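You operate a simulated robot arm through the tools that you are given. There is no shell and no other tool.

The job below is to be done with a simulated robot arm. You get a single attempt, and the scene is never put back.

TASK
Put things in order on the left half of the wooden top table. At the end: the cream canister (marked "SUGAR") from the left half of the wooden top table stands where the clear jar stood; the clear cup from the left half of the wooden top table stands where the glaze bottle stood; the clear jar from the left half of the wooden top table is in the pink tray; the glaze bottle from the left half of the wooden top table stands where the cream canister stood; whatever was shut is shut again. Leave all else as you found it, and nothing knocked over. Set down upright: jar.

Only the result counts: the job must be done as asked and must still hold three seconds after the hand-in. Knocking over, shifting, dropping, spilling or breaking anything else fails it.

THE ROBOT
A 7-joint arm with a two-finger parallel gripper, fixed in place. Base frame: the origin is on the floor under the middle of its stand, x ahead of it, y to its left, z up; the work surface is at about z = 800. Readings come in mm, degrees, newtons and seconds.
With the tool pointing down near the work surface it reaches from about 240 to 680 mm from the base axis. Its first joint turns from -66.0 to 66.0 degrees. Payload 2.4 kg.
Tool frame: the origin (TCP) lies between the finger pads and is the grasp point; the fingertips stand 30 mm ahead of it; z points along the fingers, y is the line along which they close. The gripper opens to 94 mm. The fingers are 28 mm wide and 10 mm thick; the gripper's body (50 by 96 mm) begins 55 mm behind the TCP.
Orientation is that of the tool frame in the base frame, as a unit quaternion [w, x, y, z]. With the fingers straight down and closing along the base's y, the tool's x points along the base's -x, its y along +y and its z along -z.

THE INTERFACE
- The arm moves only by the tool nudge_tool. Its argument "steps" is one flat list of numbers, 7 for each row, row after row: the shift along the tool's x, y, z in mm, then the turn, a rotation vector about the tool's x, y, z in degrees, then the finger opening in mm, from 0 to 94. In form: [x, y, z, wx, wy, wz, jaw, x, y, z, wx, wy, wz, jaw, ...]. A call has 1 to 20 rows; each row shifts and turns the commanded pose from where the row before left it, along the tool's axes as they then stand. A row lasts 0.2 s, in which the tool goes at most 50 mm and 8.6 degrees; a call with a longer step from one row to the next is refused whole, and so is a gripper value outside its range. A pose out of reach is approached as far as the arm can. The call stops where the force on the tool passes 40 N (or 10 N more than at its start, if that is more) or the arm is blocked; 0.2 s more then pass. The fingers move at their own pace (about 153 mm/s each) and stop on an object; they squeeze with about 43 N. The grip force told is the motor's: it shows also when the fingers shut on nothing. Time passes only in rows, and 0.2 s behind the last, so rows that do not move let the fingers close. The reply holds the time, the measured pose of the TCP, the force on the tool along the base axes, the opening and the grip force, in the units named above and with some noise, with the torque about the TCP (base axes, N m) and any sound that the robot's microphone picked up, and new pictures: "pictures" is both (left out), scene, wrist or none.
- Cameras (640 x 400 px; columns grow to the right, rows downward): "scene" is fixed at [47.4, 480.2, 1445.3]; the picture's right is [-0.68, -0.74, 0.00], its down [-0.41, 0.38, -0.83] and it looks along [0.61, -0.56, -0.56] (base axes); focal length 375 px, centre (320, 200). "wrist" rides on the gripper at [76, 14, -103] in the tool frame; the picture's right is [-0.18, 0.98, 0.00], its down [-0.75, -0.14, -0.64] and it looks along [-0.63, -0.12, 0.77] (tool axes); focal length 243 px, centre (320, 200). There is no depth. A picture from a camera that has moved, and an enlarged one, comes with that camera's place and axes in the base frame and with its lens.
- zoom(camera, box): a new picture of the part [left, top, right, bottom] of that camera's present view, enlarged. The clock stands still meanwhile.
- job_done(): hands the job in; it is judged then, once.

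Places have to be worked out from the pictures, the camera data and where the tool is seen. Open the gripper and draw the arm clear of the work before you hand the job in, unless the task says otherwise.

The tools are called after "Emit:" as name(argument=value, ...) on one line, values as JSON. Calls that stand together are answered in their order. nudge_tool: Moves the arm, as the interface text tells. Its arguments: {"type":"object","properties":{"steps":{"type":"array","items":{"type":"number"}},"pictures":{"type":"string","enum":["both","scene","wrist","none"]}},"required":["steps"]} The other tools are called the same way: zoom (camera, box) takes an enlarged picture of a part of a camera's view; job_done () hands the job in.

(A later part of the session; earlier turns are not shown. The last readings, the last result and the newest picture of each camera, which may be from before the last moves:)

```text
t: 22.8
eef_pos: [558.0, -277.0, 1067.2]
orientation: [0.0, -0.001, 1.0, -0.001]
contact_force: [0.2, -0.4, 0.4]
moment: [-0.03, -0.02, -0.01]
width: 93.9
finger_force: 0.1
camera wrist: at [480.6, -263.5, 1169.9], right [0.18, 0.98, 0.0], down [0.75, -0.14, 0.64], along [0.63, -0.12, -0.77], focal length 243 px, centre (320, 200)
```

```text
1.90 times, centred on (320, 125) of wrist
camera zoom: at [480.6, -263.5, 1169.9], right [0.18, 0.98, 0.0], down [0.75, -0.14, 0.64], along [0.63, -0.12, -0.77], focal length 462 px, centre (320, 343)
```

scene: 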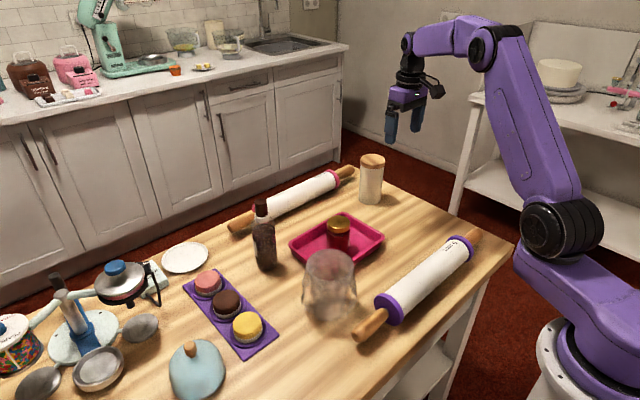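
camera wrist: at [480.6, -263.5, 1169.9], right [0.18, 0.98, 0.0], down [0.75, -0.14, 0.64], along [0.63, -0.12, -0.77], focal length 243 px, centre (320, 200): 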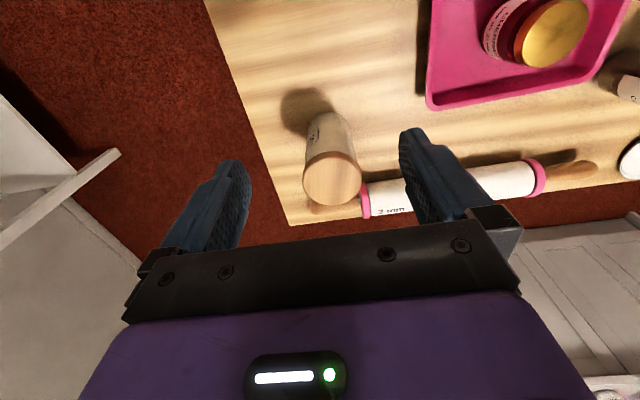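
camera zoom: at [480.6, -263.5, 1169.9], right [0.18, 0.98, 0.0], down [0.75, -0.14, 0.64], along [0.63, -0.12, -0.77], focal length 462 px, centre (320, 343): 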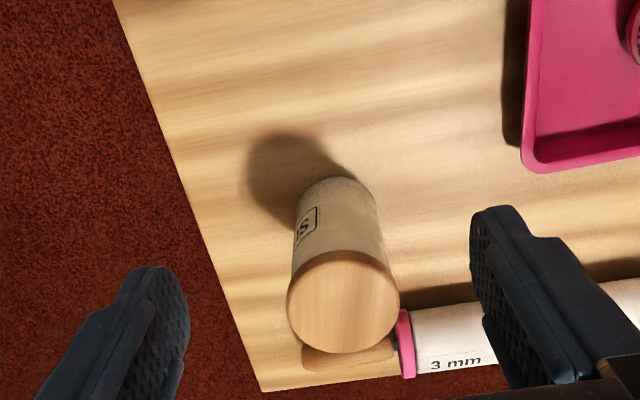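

The canister's axis comes out near (645,-279) with its top at about z=941, which is around 703 mm from the base, so reach is in question. I test it well above the lid.

Emit:
nudge_tool(steps=[-20, 0, 0, 0, 0, 0, 94, -25, 0, 5, 0, 0, 0, 94, -20, 0, 10, 0, 0, 0, 94, -15, 0, 10, 0, 0, 0, 94, -6, -1, 0, 0, 0, 0, 94, 0, 0, 0, 0, 0, 0, 94, 0, 0, 0, 0, 0, 0, 94], pictures="both")

Emit:
zoom(camera="wrist", box=[200, 20, 440, 230])

Emit:
zoom(camera="scene", box=[310, 60, 450, 220])

```text
t: 24.4
eef_pos: [625.9, -274.6, 1045.1]
orientation: [0.0, -0.001, 1.0, 0.0]
contact_force: [0.2, -0.3, 0.2]
moment: [-0.03, 0.03, 0.03]
width: 93.7
finger_force: 0.0
out of reach, approached as far as the arm can: row 4, 5
camera wrist: at [548.0, -261.3, 1147.1], right [0.18, 0.98, 0.0], down [0.75, -0.14, 0.64], along [0.63, -0.12, -0.77], focal length 243 px, centre (320, 200)
```

scene: 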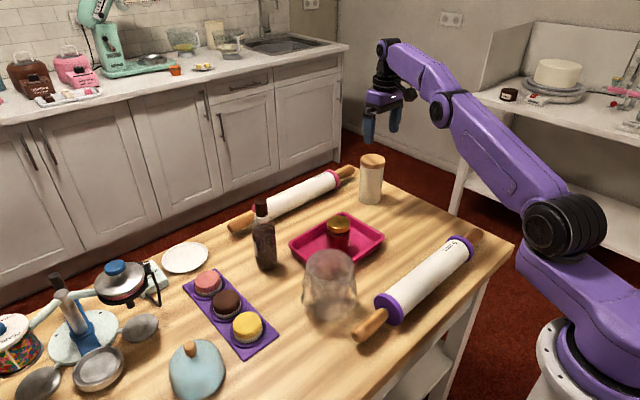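
wrist: 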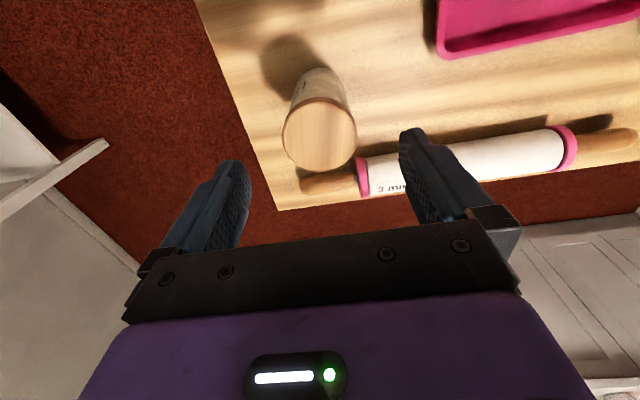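

```text
1.90 times, centred on (320, 125) of wrist
camera zoom: at [548.0, -261.3, 1147.1], right [0.18, 0.98, 0.0], down [0.75, -0.14, 0.64], along [0.63, -0.12, -0.77], focal length 462 px, centre (320, 343)
```

zoom: 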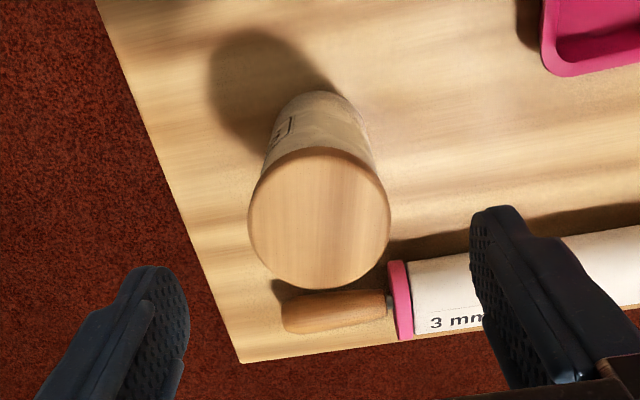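

```text
2.50 times, centred on (380, 140) of scene
camera zoom: at [47.4, 480.2, 1445.3], right [-0.68, -0.74, 0.0], down [-0.41, 0.38, -0.83], along [0.61, -0.56, -0.56], focal length 938 px, centre (170, 350)
```

zoom: 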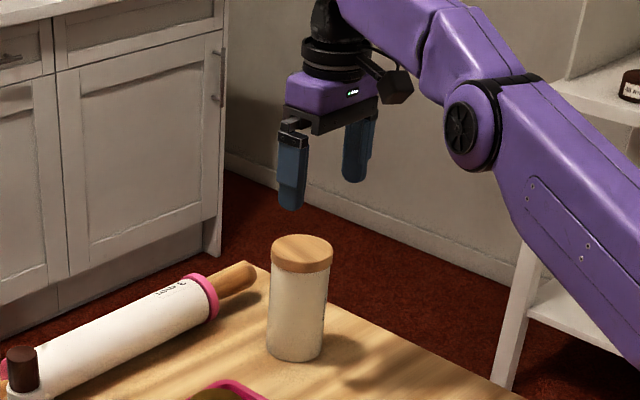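

At z≈1045 the vertical tool stops at 683 mm, short of the canister at about (643,-279.5). A forward tilt of 15° about the closing axis will give reach, so I back off and tilt high above everything.

Emit:
nudge_tool(steps=[40, 0, 0, 0, 0, 0, 94, 0, 0, 0, 0, -7.5, 0, 94, 0, 0, 0, 0, -7.5, 0, 94, 0, 0, 0, 0, 0, 0, 94, 0, 0, 0, 0, 0, 0, 94], pictures="both")

Emit:
zoom(camera="wrist", box=[200, 20, 440, 230])

```text
t: 25.6
eef_pos: [583.8, -274.7, 1044.4]
orientation: [0.131, 0.0, 0.991, 0.001]
contact_force: [-0.4, 0.6, -0.6]
moment: [-0.02, -0.02, -0.03]
width: 94.0
finger_force: 0.0
camera wrist: at [483.4, -261.6, 1122.7], right [0.18, 0.98, 0.05], down [0.56, -0.14, 0.82], along [0.81, -0.12, -0.58], focal length 243 px, centre (320, 200)
```

scene: 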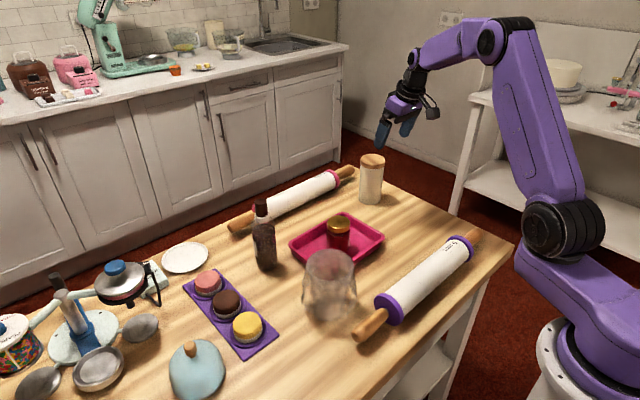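
wrist: 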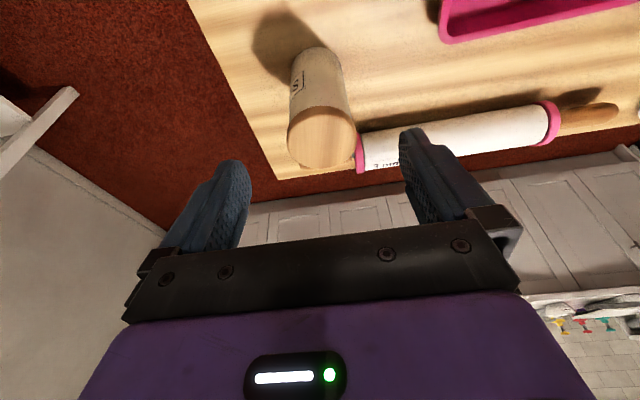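

```text
1.90 times, centred on (320, 125) of wrist
camera zoom: at [483.4, -261.6, 1122.7], right [0.18, 0.98, 0.05], down [0.56, -0.14, 0.82], along [0.81, -0.12, -0.58], focal length 462 px, centre (320, 343)
```

zoom: 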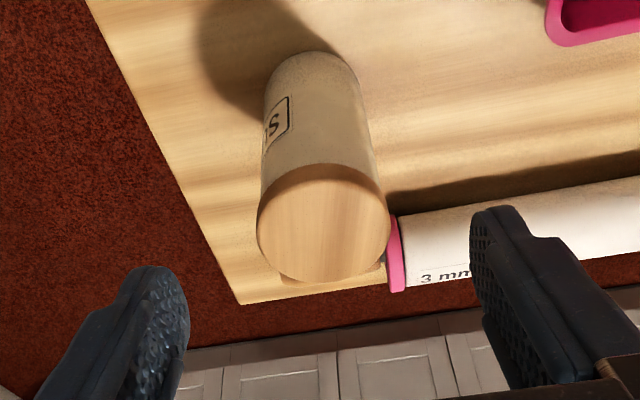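

With the 15° tilt held, the canister's lid reads near (640,-279) and the base near (647,-279), so I take (643.5,-279.5). I move to a hover with fingertips just above the lid to test reach.

Emit:
nudge_tool(steps=[-10.5, -1.2, 18.2, 0, 0, 0, 94, -10.5, -1.2, 18.2, 0, 0, 0, 94, -10.5, -1.2, 18.2, 0, 0, 0, 94, -10.5, -1.2, 18.2, 0, 0, 0, 94, 0, 0, 0, 0, 0, 0, 94, 0, 0, 0, 0, 0, 0, 94], pictures="both")

Emit:
zoom(camera="wrist", box=[200, 20, 440, 230])

Emit:
zoom(camera="scene", box=[310, 80, 450, 220])

```text
t: 27.0
eef_pos: [646.2, -279.7, 982.6]
orientation: [0.13, 0.0, 0.991, 0.0]
contact_force: [0.7, -0.8, -0.7]
moment: [-0.01, 0.01, 0.01]
width: 93.9
finger_force: 0.0
camera wrist: at [544.2, -266.4, 1062.1], right [0.18, 0.98, 0.05], down [0.56, -0.14, 0.82], along [0.81, -0.12, -0.58], focal length 243 px, centre (320, 200)
```

scene: 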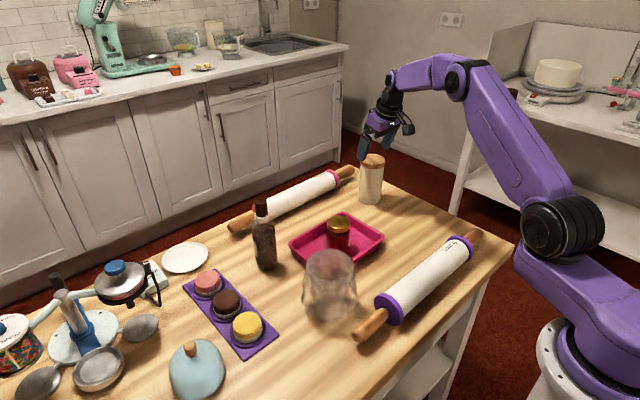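
wrist: 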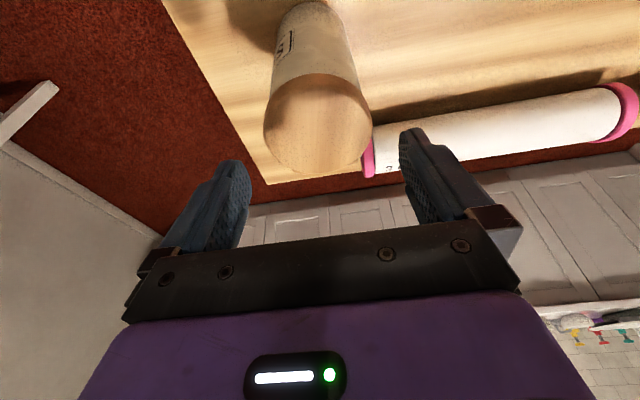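

```text
1.90 times, centred on (320, 125) of wrist
camera zoom: at [544.2, -266.4, 1062.1], right [0.18, 0.98, 0.05], down [0.56, -0.14, 0.82], along [0.81, -0.12, -0.58], focal length 462 px, centre (320, 343)
```

zoom: 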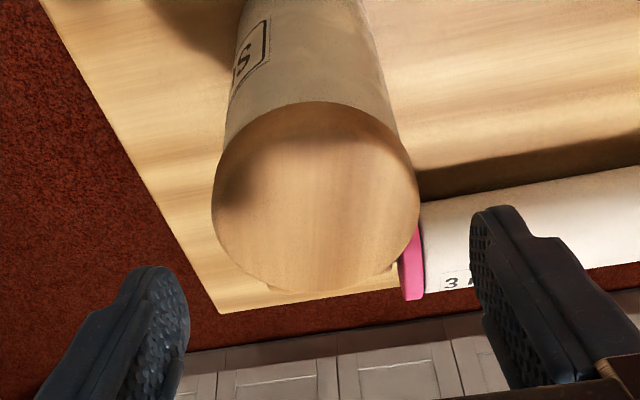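

```text
2.86 times, centred on (380, 150) of scene
camera zoom: at [47.4, 480.2, 1445.3], right [-0.68, -0.74, 0.0], down [-0.41, 0.38, -0.83], along [0.61, -0.56, -0.56], focal length 1072 px, centre (149, 343)
```

zoom: 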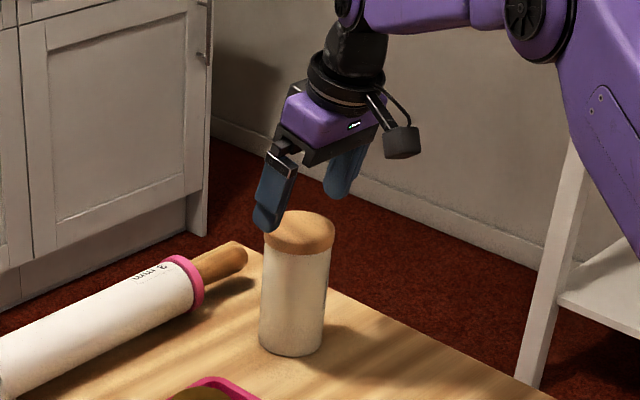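

Reach is fine with the tilt. The lid now reads near (640,-279.3), so I aim for (641.5,-279.5) and descend vertically to z≈902 with the fingers straddling the body below the lid.

Emit:
nudge_tool(steps=[7.8, 0, 26.6, 0, 0, 0, 94, 7.8, 0, 26.6, 0, 0, 0, 94, 7.8, 0, 26.5, 0, 0, 0, 94, 0, 0, 0, 0, 0, 0, 94, 0, 0, 0, 0, 0, 0, 94], pictures="both")

Emit:
zoom(camera="scene", box=[310, 100, 450, 240])

```text
t: 28.2
eef_pos: [643.8, -280.2, 899.2]
orientation: [0.13, 0.0, 0.992, 0.0]
contact_force: [-0.1, 0.3, 0.6]
moment: [0.0, -0.02, 0.03]
width: 94.0
finger_force: 0.1
camera wrist: at [542.2, -266.3, 979.2], right [0.18, 0.98, 0.05], down [0.56, -0.14, 0.82], along [0.81, -0.12, -0.58], focal length 243 px, centre (320, 200)
```

scene: 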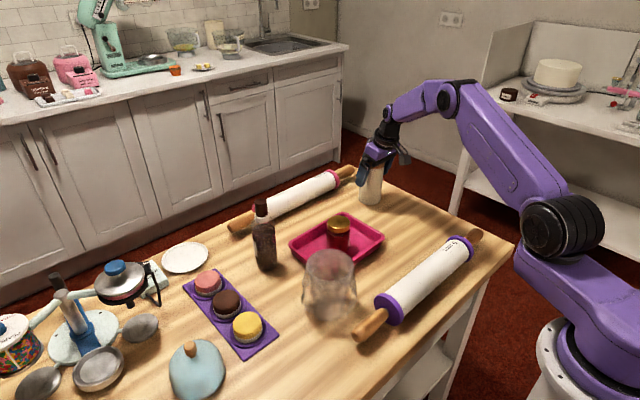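
wrist: 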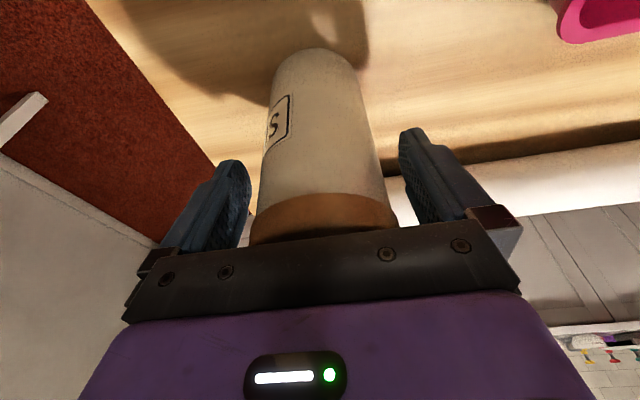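

```text
2.86 times, centred on (380, 170) of scene
camera zoom: at [47.4, 480.2, 1445.3], right [-0.68, -0.74, 0.0], down [-0.41, 0.38, -0.83], along [0.61, -0.56, -0.56], focal length 1072 px, centre (149, 286)
```

zoom: 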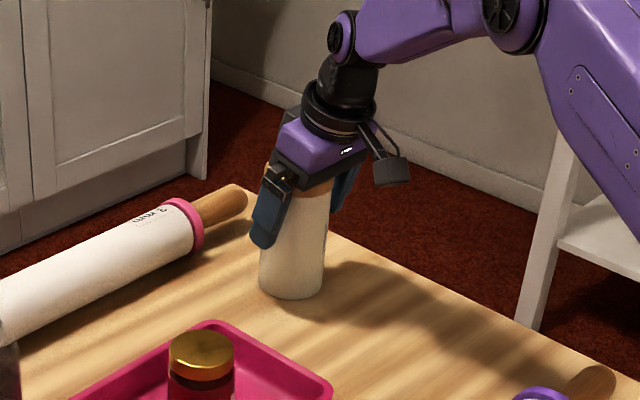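

The canister sits between the fingers with no contact force, TCP at about (644,-280,899). I close the grip.

Emit:
nudge_tool(steps=[0, 0, 0, 0, 0, 0, 50, 0, 0, 0, 0, 0, 0, 50, 0, 0, 0, 0, 0, 0, 50], pictures="both")

Emit:
zoom(camera="scene", box=[310, 100, 450, 240])

```text
t: 29.0
eef_pos: [642.3, -280.0, 901.1]
orientation: [0.13, 0.0, 0.991, 0.0]
contact_force: [0.2, 0.5, 0.0]
moment: [-0.05, -0.05, 0.01]
width: 73.7
finger_force: 43.0
camera wrist: at [542.2, -266.2, 979.2], right [0.18, 0.98, 0.05], down [0.56, -0.14, 0.82], along [0.81, -0.12, -0.58], focal length 243 px, centre (320, 200)
```

scene: 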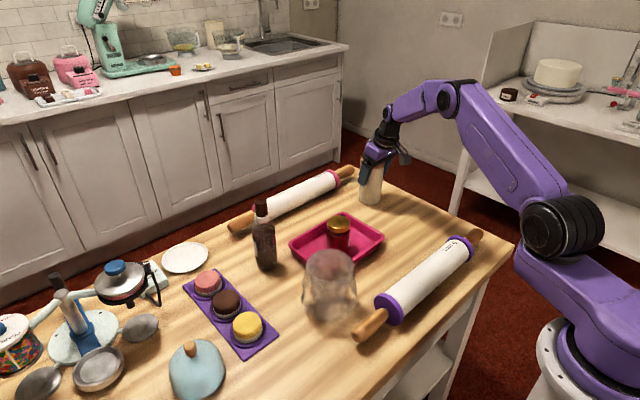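
wrist: 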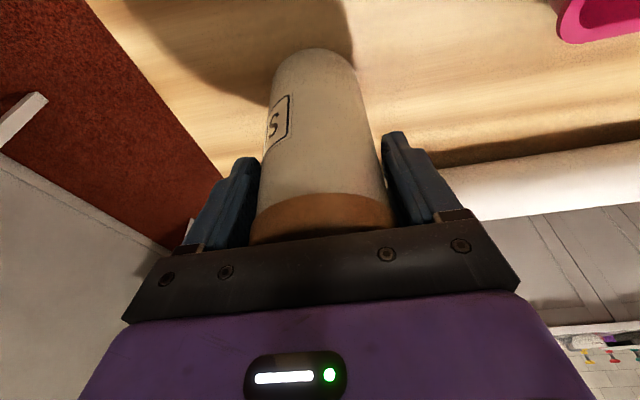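

```text
2.86 times, centred on (380, 170) of scene
camera zoom: at [47.5, 480.2, 1445.3], right [-0.68, -0.74, 0.0], down [-0.41, 0.38, -0.83], along [0.61, -0.56, -0.56], focal length 1072 px, centre (149, 286)
```

zoom: 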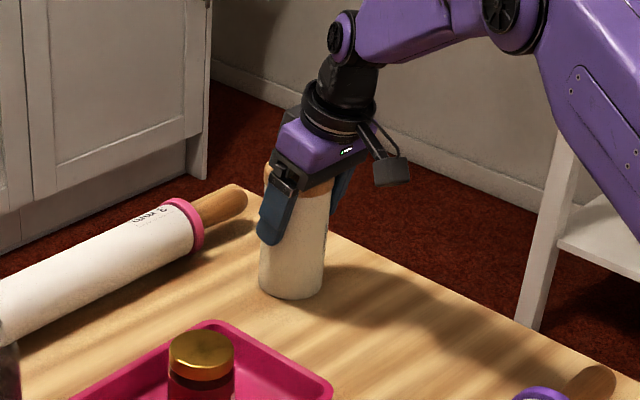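

The fingers stopped at 73.7 mm, probably on the lid's rim. I test with a tiny 4 mm lift to see whether the whole canister follows.

Emit:
nudge_tool(steps=[-0.52, 0, -1.93, 0, 0, 0, 50, -0.52, 0, -1.93, 0, 0, 0, 50, 0, 0, 0, 0, 0, 0, 50], pictures="both")

Emit:
zoom(camera="scene", box=[340, 140, 410, 220])

Emit:
zoom(camera="wrist", box=[220, 20, 420, 260])

```text
t: 29.8
eef_pos: [642.7, -280.8, 905.0]
orientation: [0.129, 0.0, 0.992, -0.001]
contact_force: [-0.4, 0.5, -4.3]
moment: [0.03, 0.03, -0.02]
width: 73.9
finger_force: 42.8
camera wrist: at [541.4, -266.9, 983.2], right [0.18, 0.98, 0.05], down [0.56, -0.14, 0.81], along [0.81, -0.12, -0.58], focal length 243 px, centre (320, 200)
```

scene: 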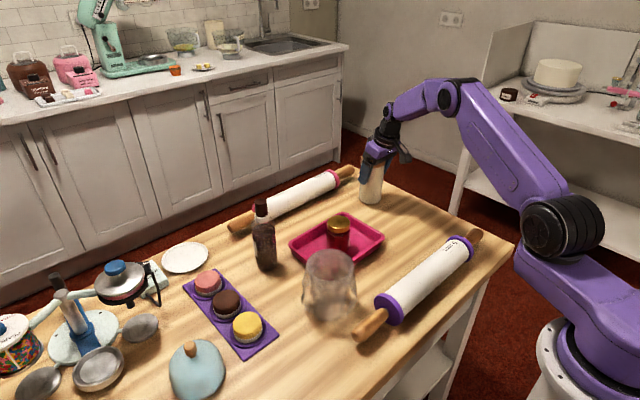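
wrist: 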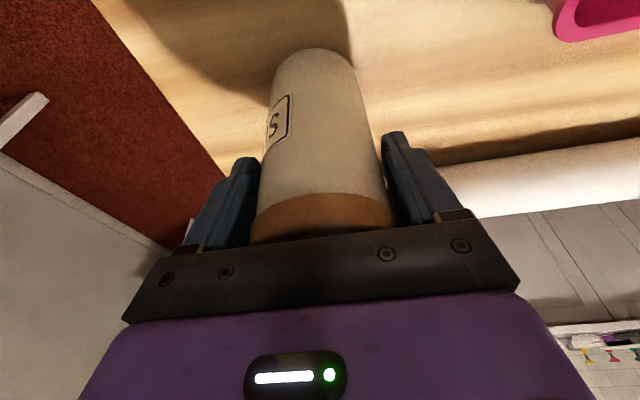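

```text
5.00 times, centred on (375, 180) of scene
camera zoom: at [47.5, 480.2, 1445.3], right [-0.68, -0.74, 0.0], down [-0.41, 0.38, -0.83], along [0.61, -0.56, -0.56], focal length 1876 px, centre (45, 300)
```

zoom: 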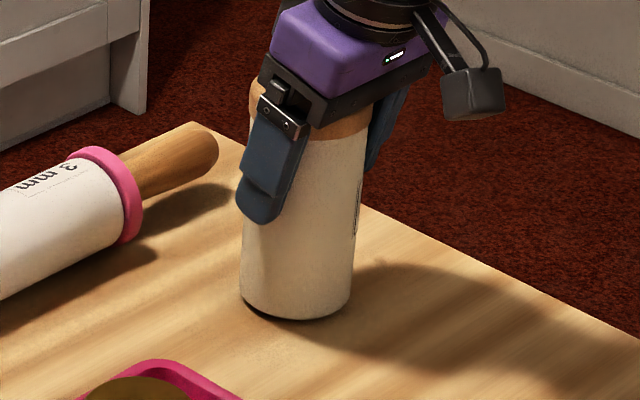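

```text
1.67 times, centred on (320, 140) of wrist
camera zoom: at [541.4, -266.9, 983.2], right [0.18, 0.98, 0.05], down [0.56, -0.14, 0.81], along [0.81, -0.12, -0.58], focal length 404 px, centre (320, 300)
```

zoom: 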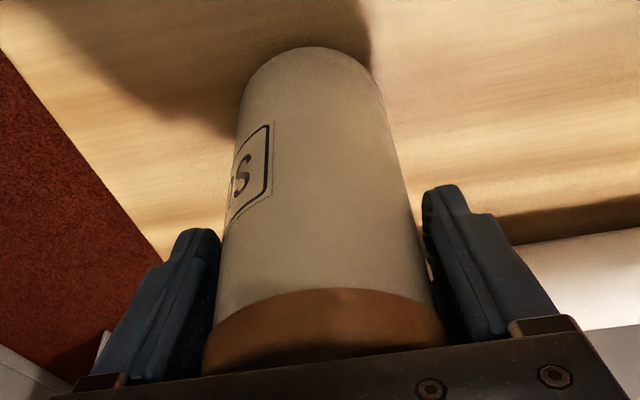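

The force shows about 4 N of weight and the canister keeps its place relative to the gripper, so it lifts as one piece. I lift more and verify again.

Emit:
nudge_tool(steps=[-2.6, 0, -9.66, 0, 0, 0, 50, -5.2, 0, -19.3, 0, 0, 0, 50, 0, 0, 0, 0, 0, 0, 50, 0, 0, 0, 0, 0, 0, 50], pictures="both")

Emit:
zoom(camera="scene", box=[320, 110, 420, 220])

```text
t: 30.8
eef_pos: [642.4, -279.1, 935.0]
orientation: [0.131, 0.0, 0.991, 0.0]
contact_force: [0.7, -0.4, -4.6]
moment: [-0.01, 0.03, -0.02]
width: 73.9
finger_force: 42.9
camera wrist: at [541.4, -266.0, 1014.4], right [0.18, 0.98, 0.05], down [0.56, -0.14, 0.81], along [0.81, -0.12, -0.58], focal length 243 px, centre (320, 200)
```

scene: 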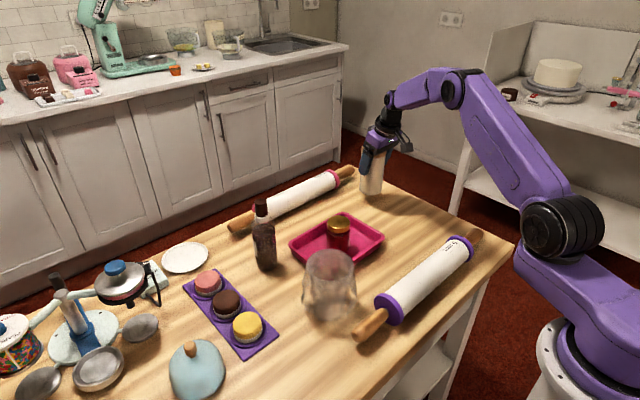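
wrist: 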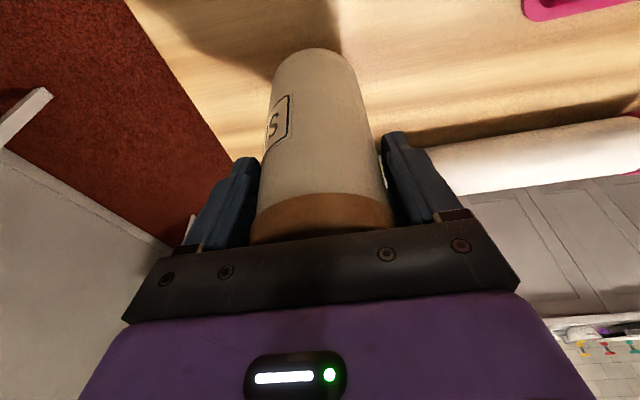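

```text
3.64 times, centred on (370, 165) of scene
camera zoom: at [47.5, 480.2, 1445.3], right [-0.68, -0.74, 0.0], down [-0.41, 0.38, -0.83], along [0.61, -0.56, -0.56], focal length 1364 px, centre (138, 327)
```

zoom: 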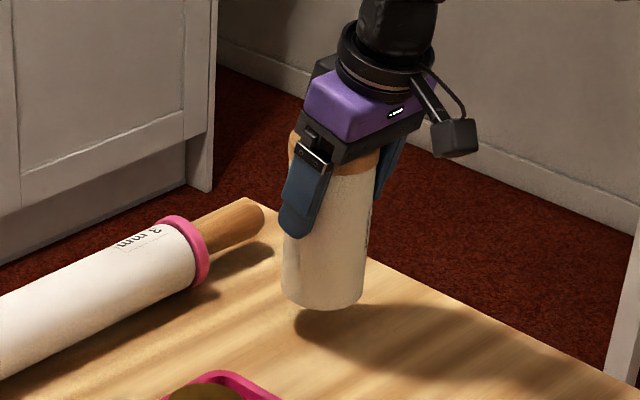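

The whole canister hangs upright. I carry it at this height to above the jar's old place, about (507.5,-320.5).

Emit:
nudge_tool(steps=[7.85, -2.4, -2.1, 0, 0, 0, 50, 15.7, -4.9, -4.2, 0, 0, 0, 50, 20.9, -6.5, -5.6, 0, 0, 0, 50, 20.9, -6.5, -5.6, 0, 0, 0, 50, 20.9, -6.5, -5.6, 0, 0, 0, 50, 20.9, -6.5, -5.6, 0, 0, 0, 50, 15.7, -4.9, -4.2, 0, 0, 0, 50, 7.85, -2.4, -2.1, 0, 0, 0, 50, 0, 0, 0, 0, 0, 0, 50, 0, 0, 0, 0, 0, 0, 50], pictures="both")

Emit:
zoom(camera="scene", box=[350, 110, 470, 240])

```text
t: 33.0
eef_pos: [508.4, -321.5, 936.2]
orientation: [0.13, 0.001, 0.991, 0.001]
contact_force: [-0.5, -0.7, -5.1]
moment: [0.03, 0.03, 0.01]
width: 74.0
finger_force: 43.0
camera wrist: at [407.8, -307.0, 1015.4], right [0.18, 0.98, 0.05], down [0.56, -0.14, 0.82], along [0.81, -0.12, -0.58], focal length 243 px, centre (320, 200)
```

scene: 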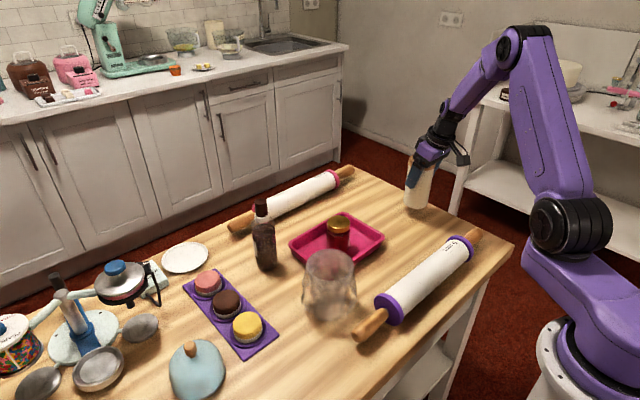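
wrist: 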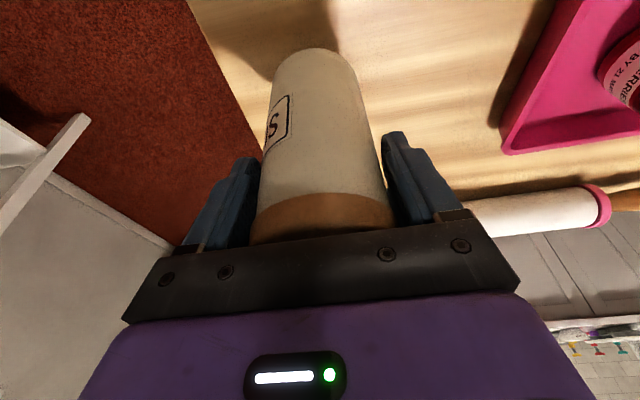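

```text
3.08 times, centred on (410, 175) of scene
camera zoom: at [47.5, 480.1, 1445.3], right [-0.68, -0.74, 0.0], down [-0.41, 0.38, -0.83], along [0.61, -0.56, -0.56], focal length 1154 px, centre (43, 277)
```

zoom: 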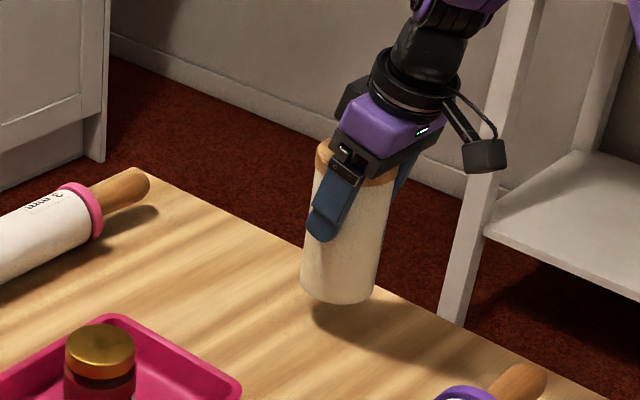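

The canister hangs above the jar's former spot. I lower it 30 mm, then feel for the table in small steps.

Emit:
nudge_tool(steps=[2.6, 0, 9.66, 0, 0, 0, 50, 3.6, 0, 13.5, 0, 0, 0, 50, 1.55, 0, 5.8, 0, 0, 0, 50, 0, 0, 0, 0, 0, 0, 50, 0, 0, 0, 0, 0, 0, 50], pictures="none")

Emit:
nudge_tool(steps=[0.39, 0, 1.45, 0, 0, 0, 50, 0.26, 0, 0.97, 0, 0, 0, 50, 0, 0, 0, 0, 0, 0, 50], pictures="none")

```text
t: 34.2
eef_pos: [508.8, -320.5, 906.0]
orientation: [0.13, 0.0, 0.992, 0.0]
contact_force: [-0.2, 0.2, -5.2]
moment: [0.01, 0.03, 0.0]
width: 73.7
finger_force: 43.5
```

```text
t: 35.0
eef_pos: [507.4, -320.4, 902.7]
orientation: [0.131, 0.001, 0.991, 0.0]
contact_force: [-0.1, 0.1, -4.5]
moment: [-0.01, 0.05, 0.02]
width: 73.6
finger_force: 43.0
```

Still free at z≈903; one more millimetre at a time.

Emit:
nudge_tool(steps=[0.26, 0, 0.97, 0, 0, 0, 50, 0, 0, 0, 0, 0, 0, 50], pictures="none")

Emit:
nudge_tool(steps=[0.26, 0, 0.97, 0, 0, 0, 50, 0, 0, 0, 0, 0, 0, 50], pictures="both")

```text
t: 35.6
eef_pos: [507.7, -321.7, 901.6]
orientation: [0.131, 0.0, 0.991, 0.0]
contact_force: [-0.1, 0.4, -4.2]
moment: [-0.03, 0.03, -0.02]
width: 73.9
finger_force: 43.2
```

```text
t: 36.2
eef_pos: [506.9, -321.1, 901.1]
orientation: [0.13, 0.0, 0.991, 0.0]
contact_force: [0.3, -0.7, -5.0]
moment: [-0.01, 0.03, 0.03]
width: 73.9
finger_force: 43.4
camera wrist: at [406.6, -307.3, 979.6], right [0.18, 0.98, 0.05], down [0.56, -0.14, 0.81], along [0.81, -0.12, -0.58], focal length 243 px, centre (320, 200)
```

scene: 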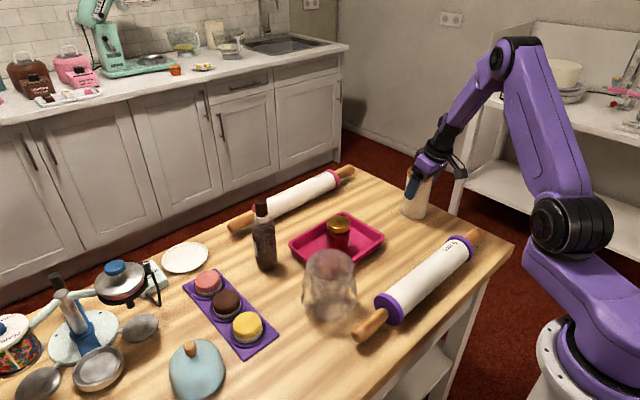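
wrist: 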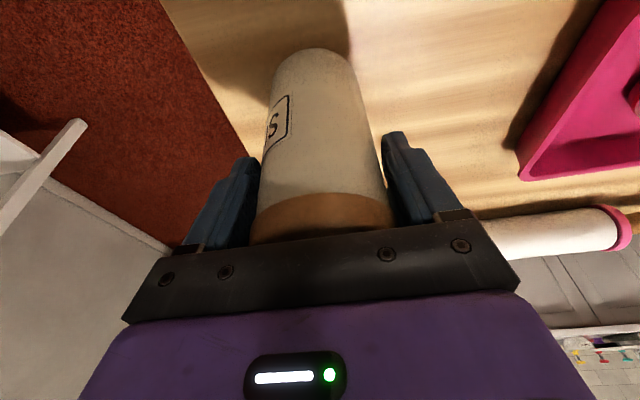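

Force is still only the weight, so I keep lowering by about 1 mm per step.

Emit:
nudge_tool(steps=[0.26, 0, 0.97, 0, 0, 0, 50, 0, 0, 0, 0, 0, 0, 50], pictures="none")

Emit:
nudge_tool(steps=[0.26, 0, 0.97, 0, 0, 0, 50, 0, 0, 0, 0, 0, 0, 50], pictures="none")

```text
t: 36.8
eef_pos: [508.0, -319.9, 900.3]
orientation: [0.131, -0.001, 0.991, 0.0]
contact_force: [-1.7, -0.5, 4.8]
moment: [0.25, 0.27, 0.08]
width: 74.0
finger_force: 43.1
```

```text
t: 37.4
eef_pos: [507.4, -320.2, 900.0]
orientation: [0.131, 0.001, 0.991, -0.001]
contact_force: [-3.8, 0.6, 16.7]
moment: [0.69, 0.29, 0.05]
width: 73.9
finger_force: 42.9
```

The canister stands on the table (push 17 N). I ease off about 1 mm and open the fingers.

Emit:
nudge_tool(steps=[-0.26, 0, -0.97, 0, 0, 0, 50, 0, 0, 0, 0, 0, 0, 50], pictures="none")

Emit:
nudge_tool(steps=[0, 0, 0, 0, 0, 0, 80, 0, 0, 0, 0, 0, 0, 92, 0, 0, 0, 0, 0, 0, 92], pictures="both")

```text
t: 38.0
eef_pos: [507.4, -320.7, 900.5]
orientation: [0.131, 0.0, 0.991, -0.001]
contact_force: [-0.2, -3.2, 5.3]
moment: [-0.03, -0.24, -0.05]
width: 73.6
finger_force: 43.2
```

```text
t: 38.8
eef_pos: [507.8, -320.7, 900.2]
orientation: [0.131, -0.001, 0.991, 0.0]
contact_force: [0.2, 0.1, 0.0]
moment: [-0.01, -0.03, 0.03]
width: 91.9
finger_force: 0.1
camera wrist: at [406.7, -306.7, 979.2], right [0.18, 0.98, 0.05], down [0.56, -0.14, 0.82], along [0.81, -0.12, -0.58], focal length 243 px, centre (320, 200)
```

scene: 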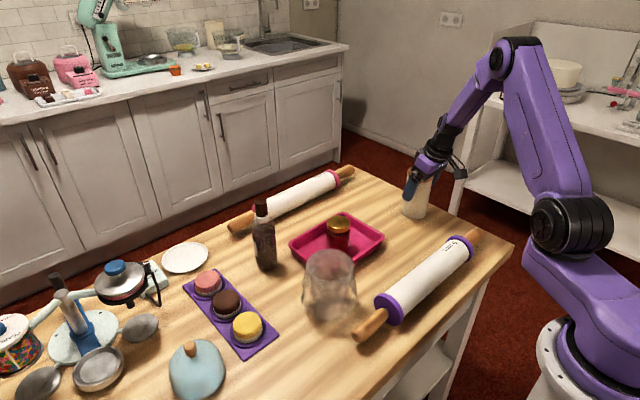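
wrist: 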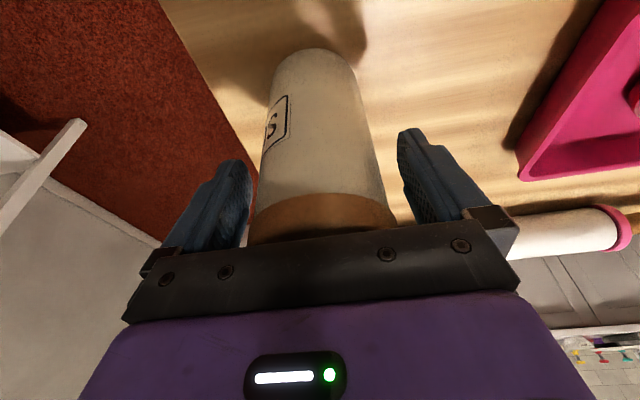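

The canister is released and standing. I withdraw straight up (in base z) with the tilt kept.

Emit:
nudge_tool(steps=[-2.6, 0, -9.66, 0, 0, 0, 94, -7.76, 0, -29, 0, 0, 0, 94, -9, 0, -33.8, 0, 0, 0, 94, -9, 0, -33.8, 0, 0, 0, 94, 0, 0, 0, 0, 0, 0, 94, 0, 0, 0, 0, 0, 0, 94], pictures="both")

Emit:
zoom(camera="scene", box=[350, 130, 470, 250])

```text
t: 40.2
eef_pos: [511.5, -319.9, 1011.6]
orientation: [0.132, 0.0, 0.991, 0.0]
contact_force: [-0.2, 0.4, 0.6]
moment: [0.02, -0.04, -0.01]
width: 94.1
finger_force: 0.1
camera wrist: at [410.6, -306.4, 1091.1], right [0.18, 0.98, 0.05], down [0.56, -0.14, 0.82], along [0.81, -0.12, -0.58], focal length 243 px, centre (320, 200)
```

scene: 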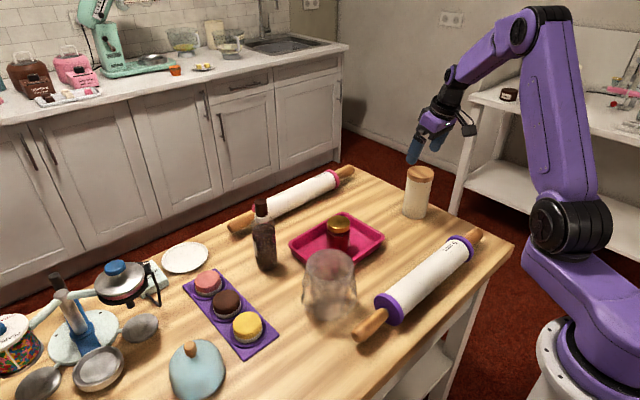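
wrist: 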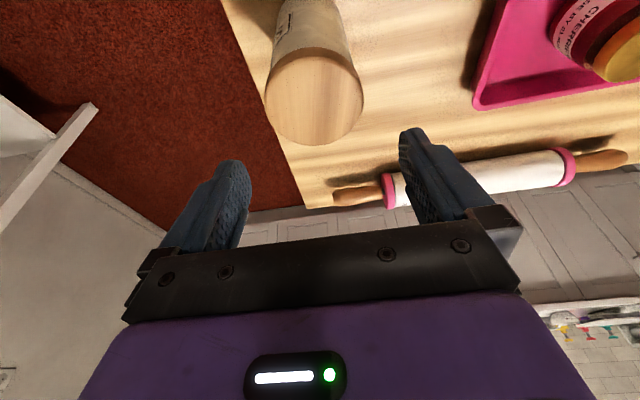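

```text
3.33 times, centred on (410, 190) of scene
camera zoom: at [47.4, 480.2, 1445.3], right [-0.68, -0.74, 0.0], down [-0.41, 0.38, -0.83], along [0.61, -0.56, -0.56], focal length 1250 px, centre (20, 233)
```

zoom: 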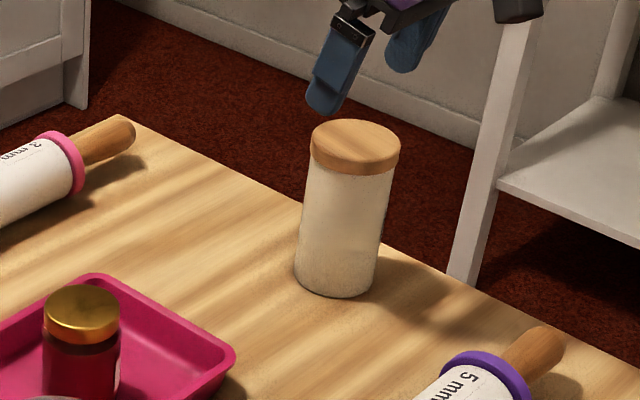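

The canister now stands where the jar stood (base lines up with the jar's old pixel position). Next I move high to a view of the glaze bottle near (638,115).

Emit:
nudge_tool(steps=[-4, 18, -6, 0, 0, 0, 94, -7.6, 36, -6, 0, 0, 0, 94, -8, 42, -6, 0, 0, 0, 94, -8, 42, -6, 0, 0, 0, 94, -8, 42, -5, 0, 0, 0, 94, -8, 42, -4, 0, 0, 0, 94, -8, 42, -4, 0, 0, 0, 94, -8, 42, -4, 0, 0, 0, 94, -8, 42, -4, 0, 0, 0, 94, -7.6, 40, -3, 0, 0, 0, 94, -5, 30, -2, 0, 0, 0, 94, -3, 18, 0, 0, 0, 0, 94, 0, 0, 0, 0, 0, 0, 94, 0, 0, 0, 0, 0, 0, 94], pictures="both")

Emit:
zoom(camera="wrist", box=[200, 20, 440, 230])

Emit:
zoom(camera="scene", box=[220, 180, 320, 290])

```text
t: 43.2
eef_pos: [575.0, 115.0, 1077.4]
orientation: [0.13, 0.0, 0.992, 0.0]
contact_force: [0.4, 0.1, -0.1]
moment: [-0.01, 0.0, -0.01]
width: 94.0
finger_force: 0.1
camera wrist: at [474.8, 128.0, 1156.9], right [0.18, 0.98, 0.05], down [0.56, -0.14, 0.82], along [0.81, -0.12, -0.58], focal length 243 px, centre (320, 200)
```

scene: 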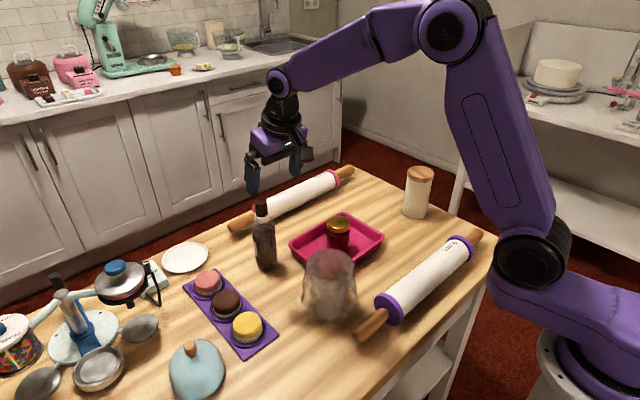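
wrist: 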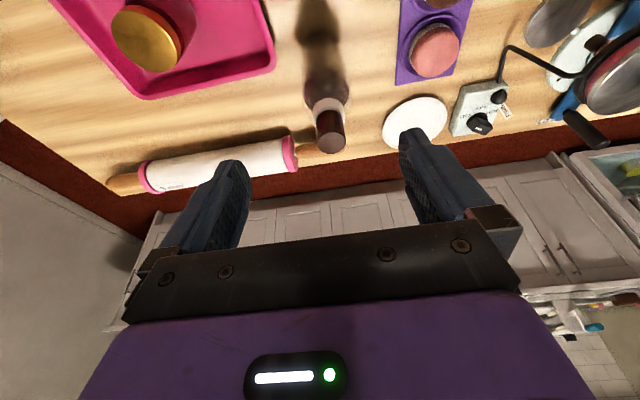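

```text
1.90 times, centred on (320, 125) of wrist
camera zoom: at [474.8, 128.0, 1156.9], right [0.18, 0.98, 0.05], down [0.56, -0.14, 0.82], along [0.81, -0.12, -0.58], focal length 462 px, centre (320, 343)
```

zoom: 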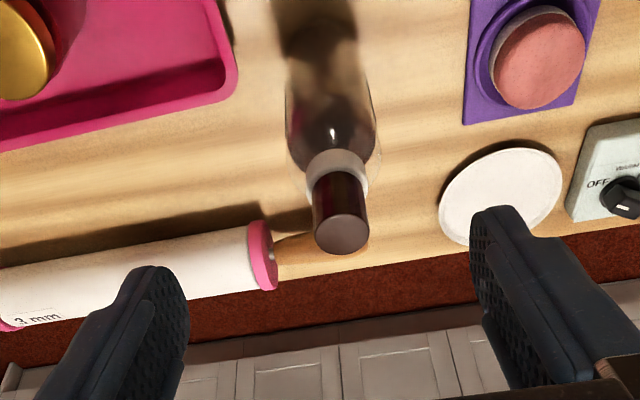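

```text
3.64 times, centred on (270, 235) of scene
camera zoom: at [47.4, 480.2, 1445.3], right [-0.68, -0.74, 0.0], down [-0.41, 0.38, -0.83], along [0.61, -0.56, -0.56], focal length 1364 px, centre (502, 73)
```

zoom: 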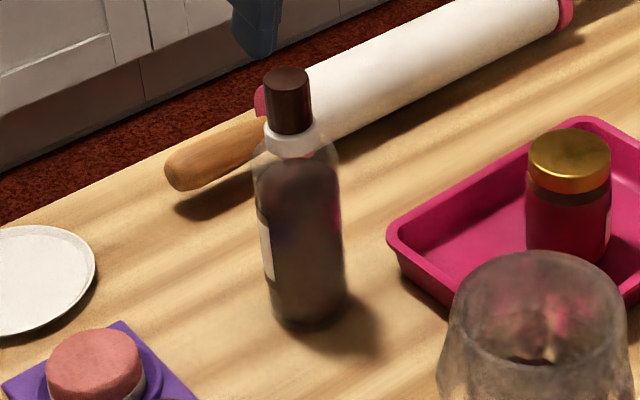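

The bottle's cap top is near (624–634,120,987); body is about 54 mm wide with a 38 mm white collar below the cap. I hover closer with the same tilt to align with it.

Emit:
nudge_tool(steps=[-14.2, 1.7, 16.6, 0, 0, 0, 94, -14.2, 1.7, 16.6, 0, 0, 0, 94, -14.2, 1.6, 16.5, 0, 0, 0, 94, 0, 0, 0, 0, 0, 0, 94, 0, 0, 0, 0, 0, 0, 94], pictures="both")

Emit:
zoom(camera="wrist", box=[200, 20, 440, 230])

Emit:
zoom(camera="scene", box=[210, 130, 330, 290])

```text
t: 44.4
eef_pos: [629.5, 121.4, 1042.0]
orientation: [0.131, -0.001, 0.991, 0.0]
contact_force: [-1.0, -0.7, -0.2]
moment: [0.0, -0.02, -0.04]
width: 93.9
finger_force: 0.1
camera wrist: at [527.5, 133.9, 1121.1], right [0.18, 0.98, 0.05], down [0.56, -0.14, 0.82], along [0.81, -0.12, -0.58], focal length 243 px, centre (320, 200)
```

scene: 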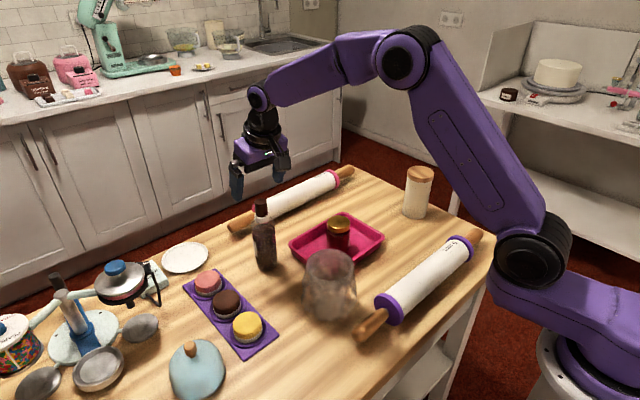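
wrist: 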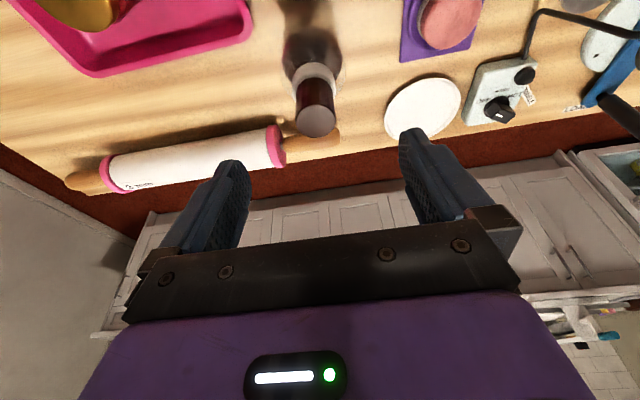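

```text
1.90 times, centred on (320, 125) of wrist
camera zoom: at [527.5, 133.9, 1121.1], right [0.18, 0.98, 0.05], down [0.56, -0.14, 0.82], along [0.81, -0.12, -0.58], focal length 462 px, centre (320, 343)
```

zoom: 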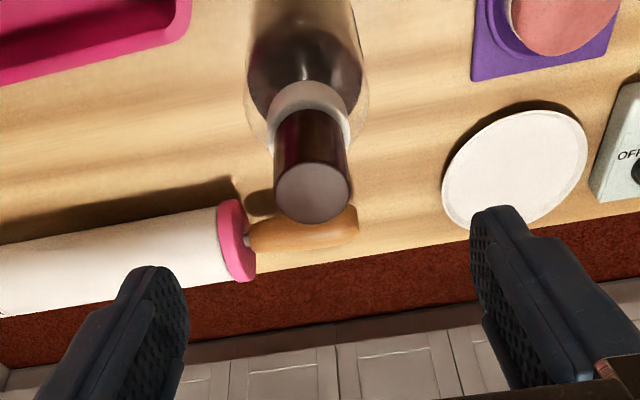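

```text
2.50 times, centred on (270, 210) of scene
camera zoom: at [47.4, 480.2, 1445.3], right [-0.68, -0.74, 0.0], down [-0.41, 0.38, -0.83], along [0.61, -0.56, -0.56], focal length 938 px, centre (445, 175)
```

zoom: 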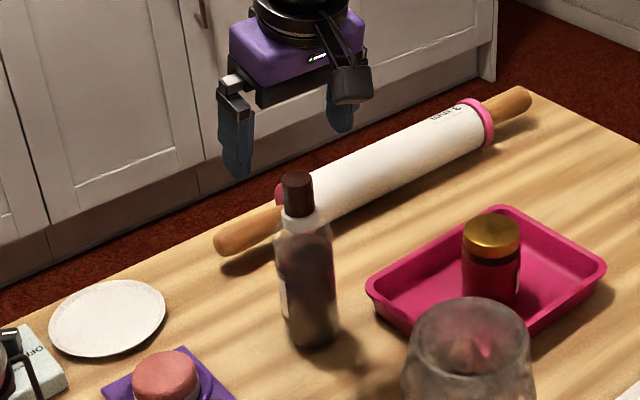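

The cap reads at about (628,119.3), in line with the TCP. I descend vertically to z≈960 so the pads are level with the white collar.

Emit:
nudge_tool(steps=[6.9, -0.2, 25.8, 0, 0, 0, 94, 6.9, -0.2, 25.8, 0, 0, 0, 94, 6.9, -0.2, 25.7, 0, 0, 0, 94, 0, 0, 0, 0, 0, 0, 94, 0, 0, 0, 0, 0, 0, 94], pictures="both")

Emit:
zoom(camera="wrist", box=[200, 20, 440, 260])

Emit:
zoom(camera="scene", box=[210, 150, 320, 280])

```text
t: 45.6
eef_pos: [631.9, 120.9, 963.8]
orientation: [0.13, 0.001, 0.991, 0.0]
contact_force: [0.7, -0.2, -0.3]
moment: [0.02, 0.03, 0.01]
width: 94.1
finger_force: 0.1
camera wrist: at [529.0, 134.7, 1042.6], right [0.18, 0.98, 0.05], down [0.56, -0.14, 0.82], along [0.81, -0.12, -0.58], focal length 243 px, centre (320, 200)
```

scene: 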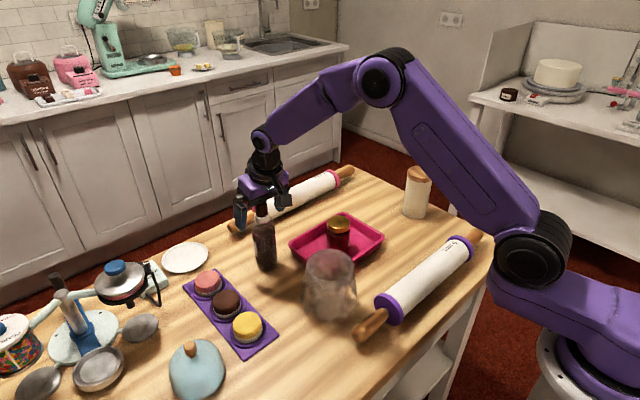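
wrist: 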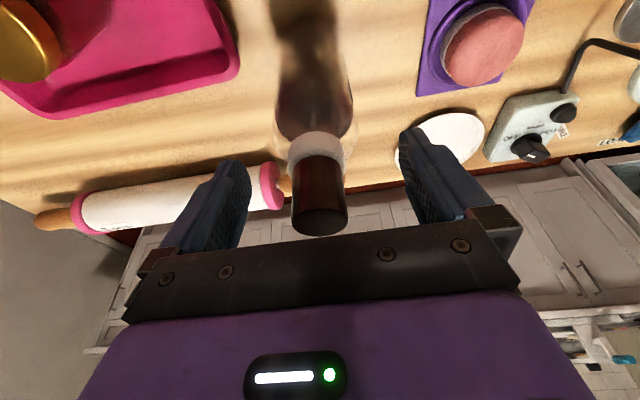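

```text
1.67 times, centred on (320, 140) of wrist
camera zoom: at [529.0, 134.7, 1042.6], right [0.18, 0.98, 0.05], down [0.56, -0.14, 0.82], along [0.81, -0.12, -0.58], focal length 404 px, centre (320, 300)
```

zoom: 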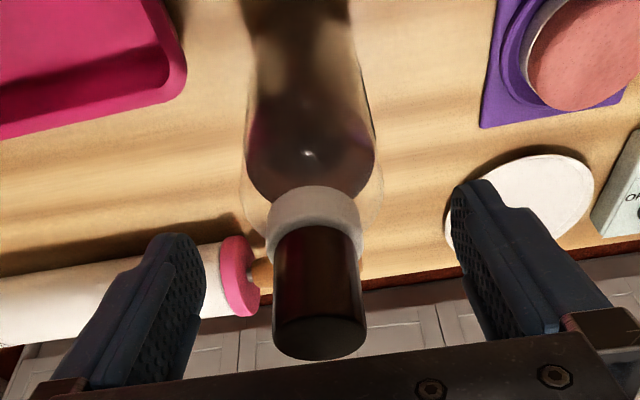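

```text
3.08 times, centred on (265, 215) of scene
camera zoom: at [47.4, 480.2, 1445.3], right [-0.68, -0.74, 0.0], down [-0.41, 0.38, -0.83], along [0.61, -0.56, -0.56], focal length 1154 px, centre (489, 154)
```

zoom: 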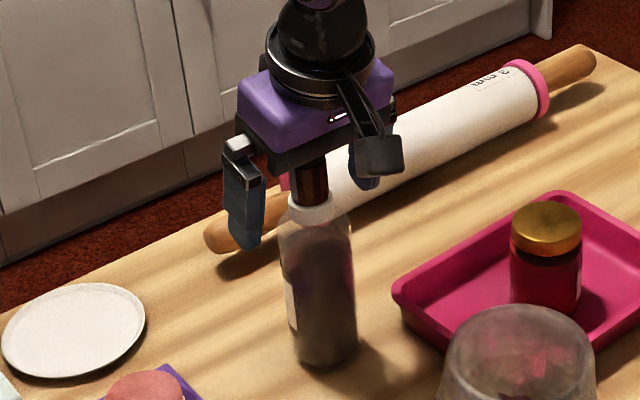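

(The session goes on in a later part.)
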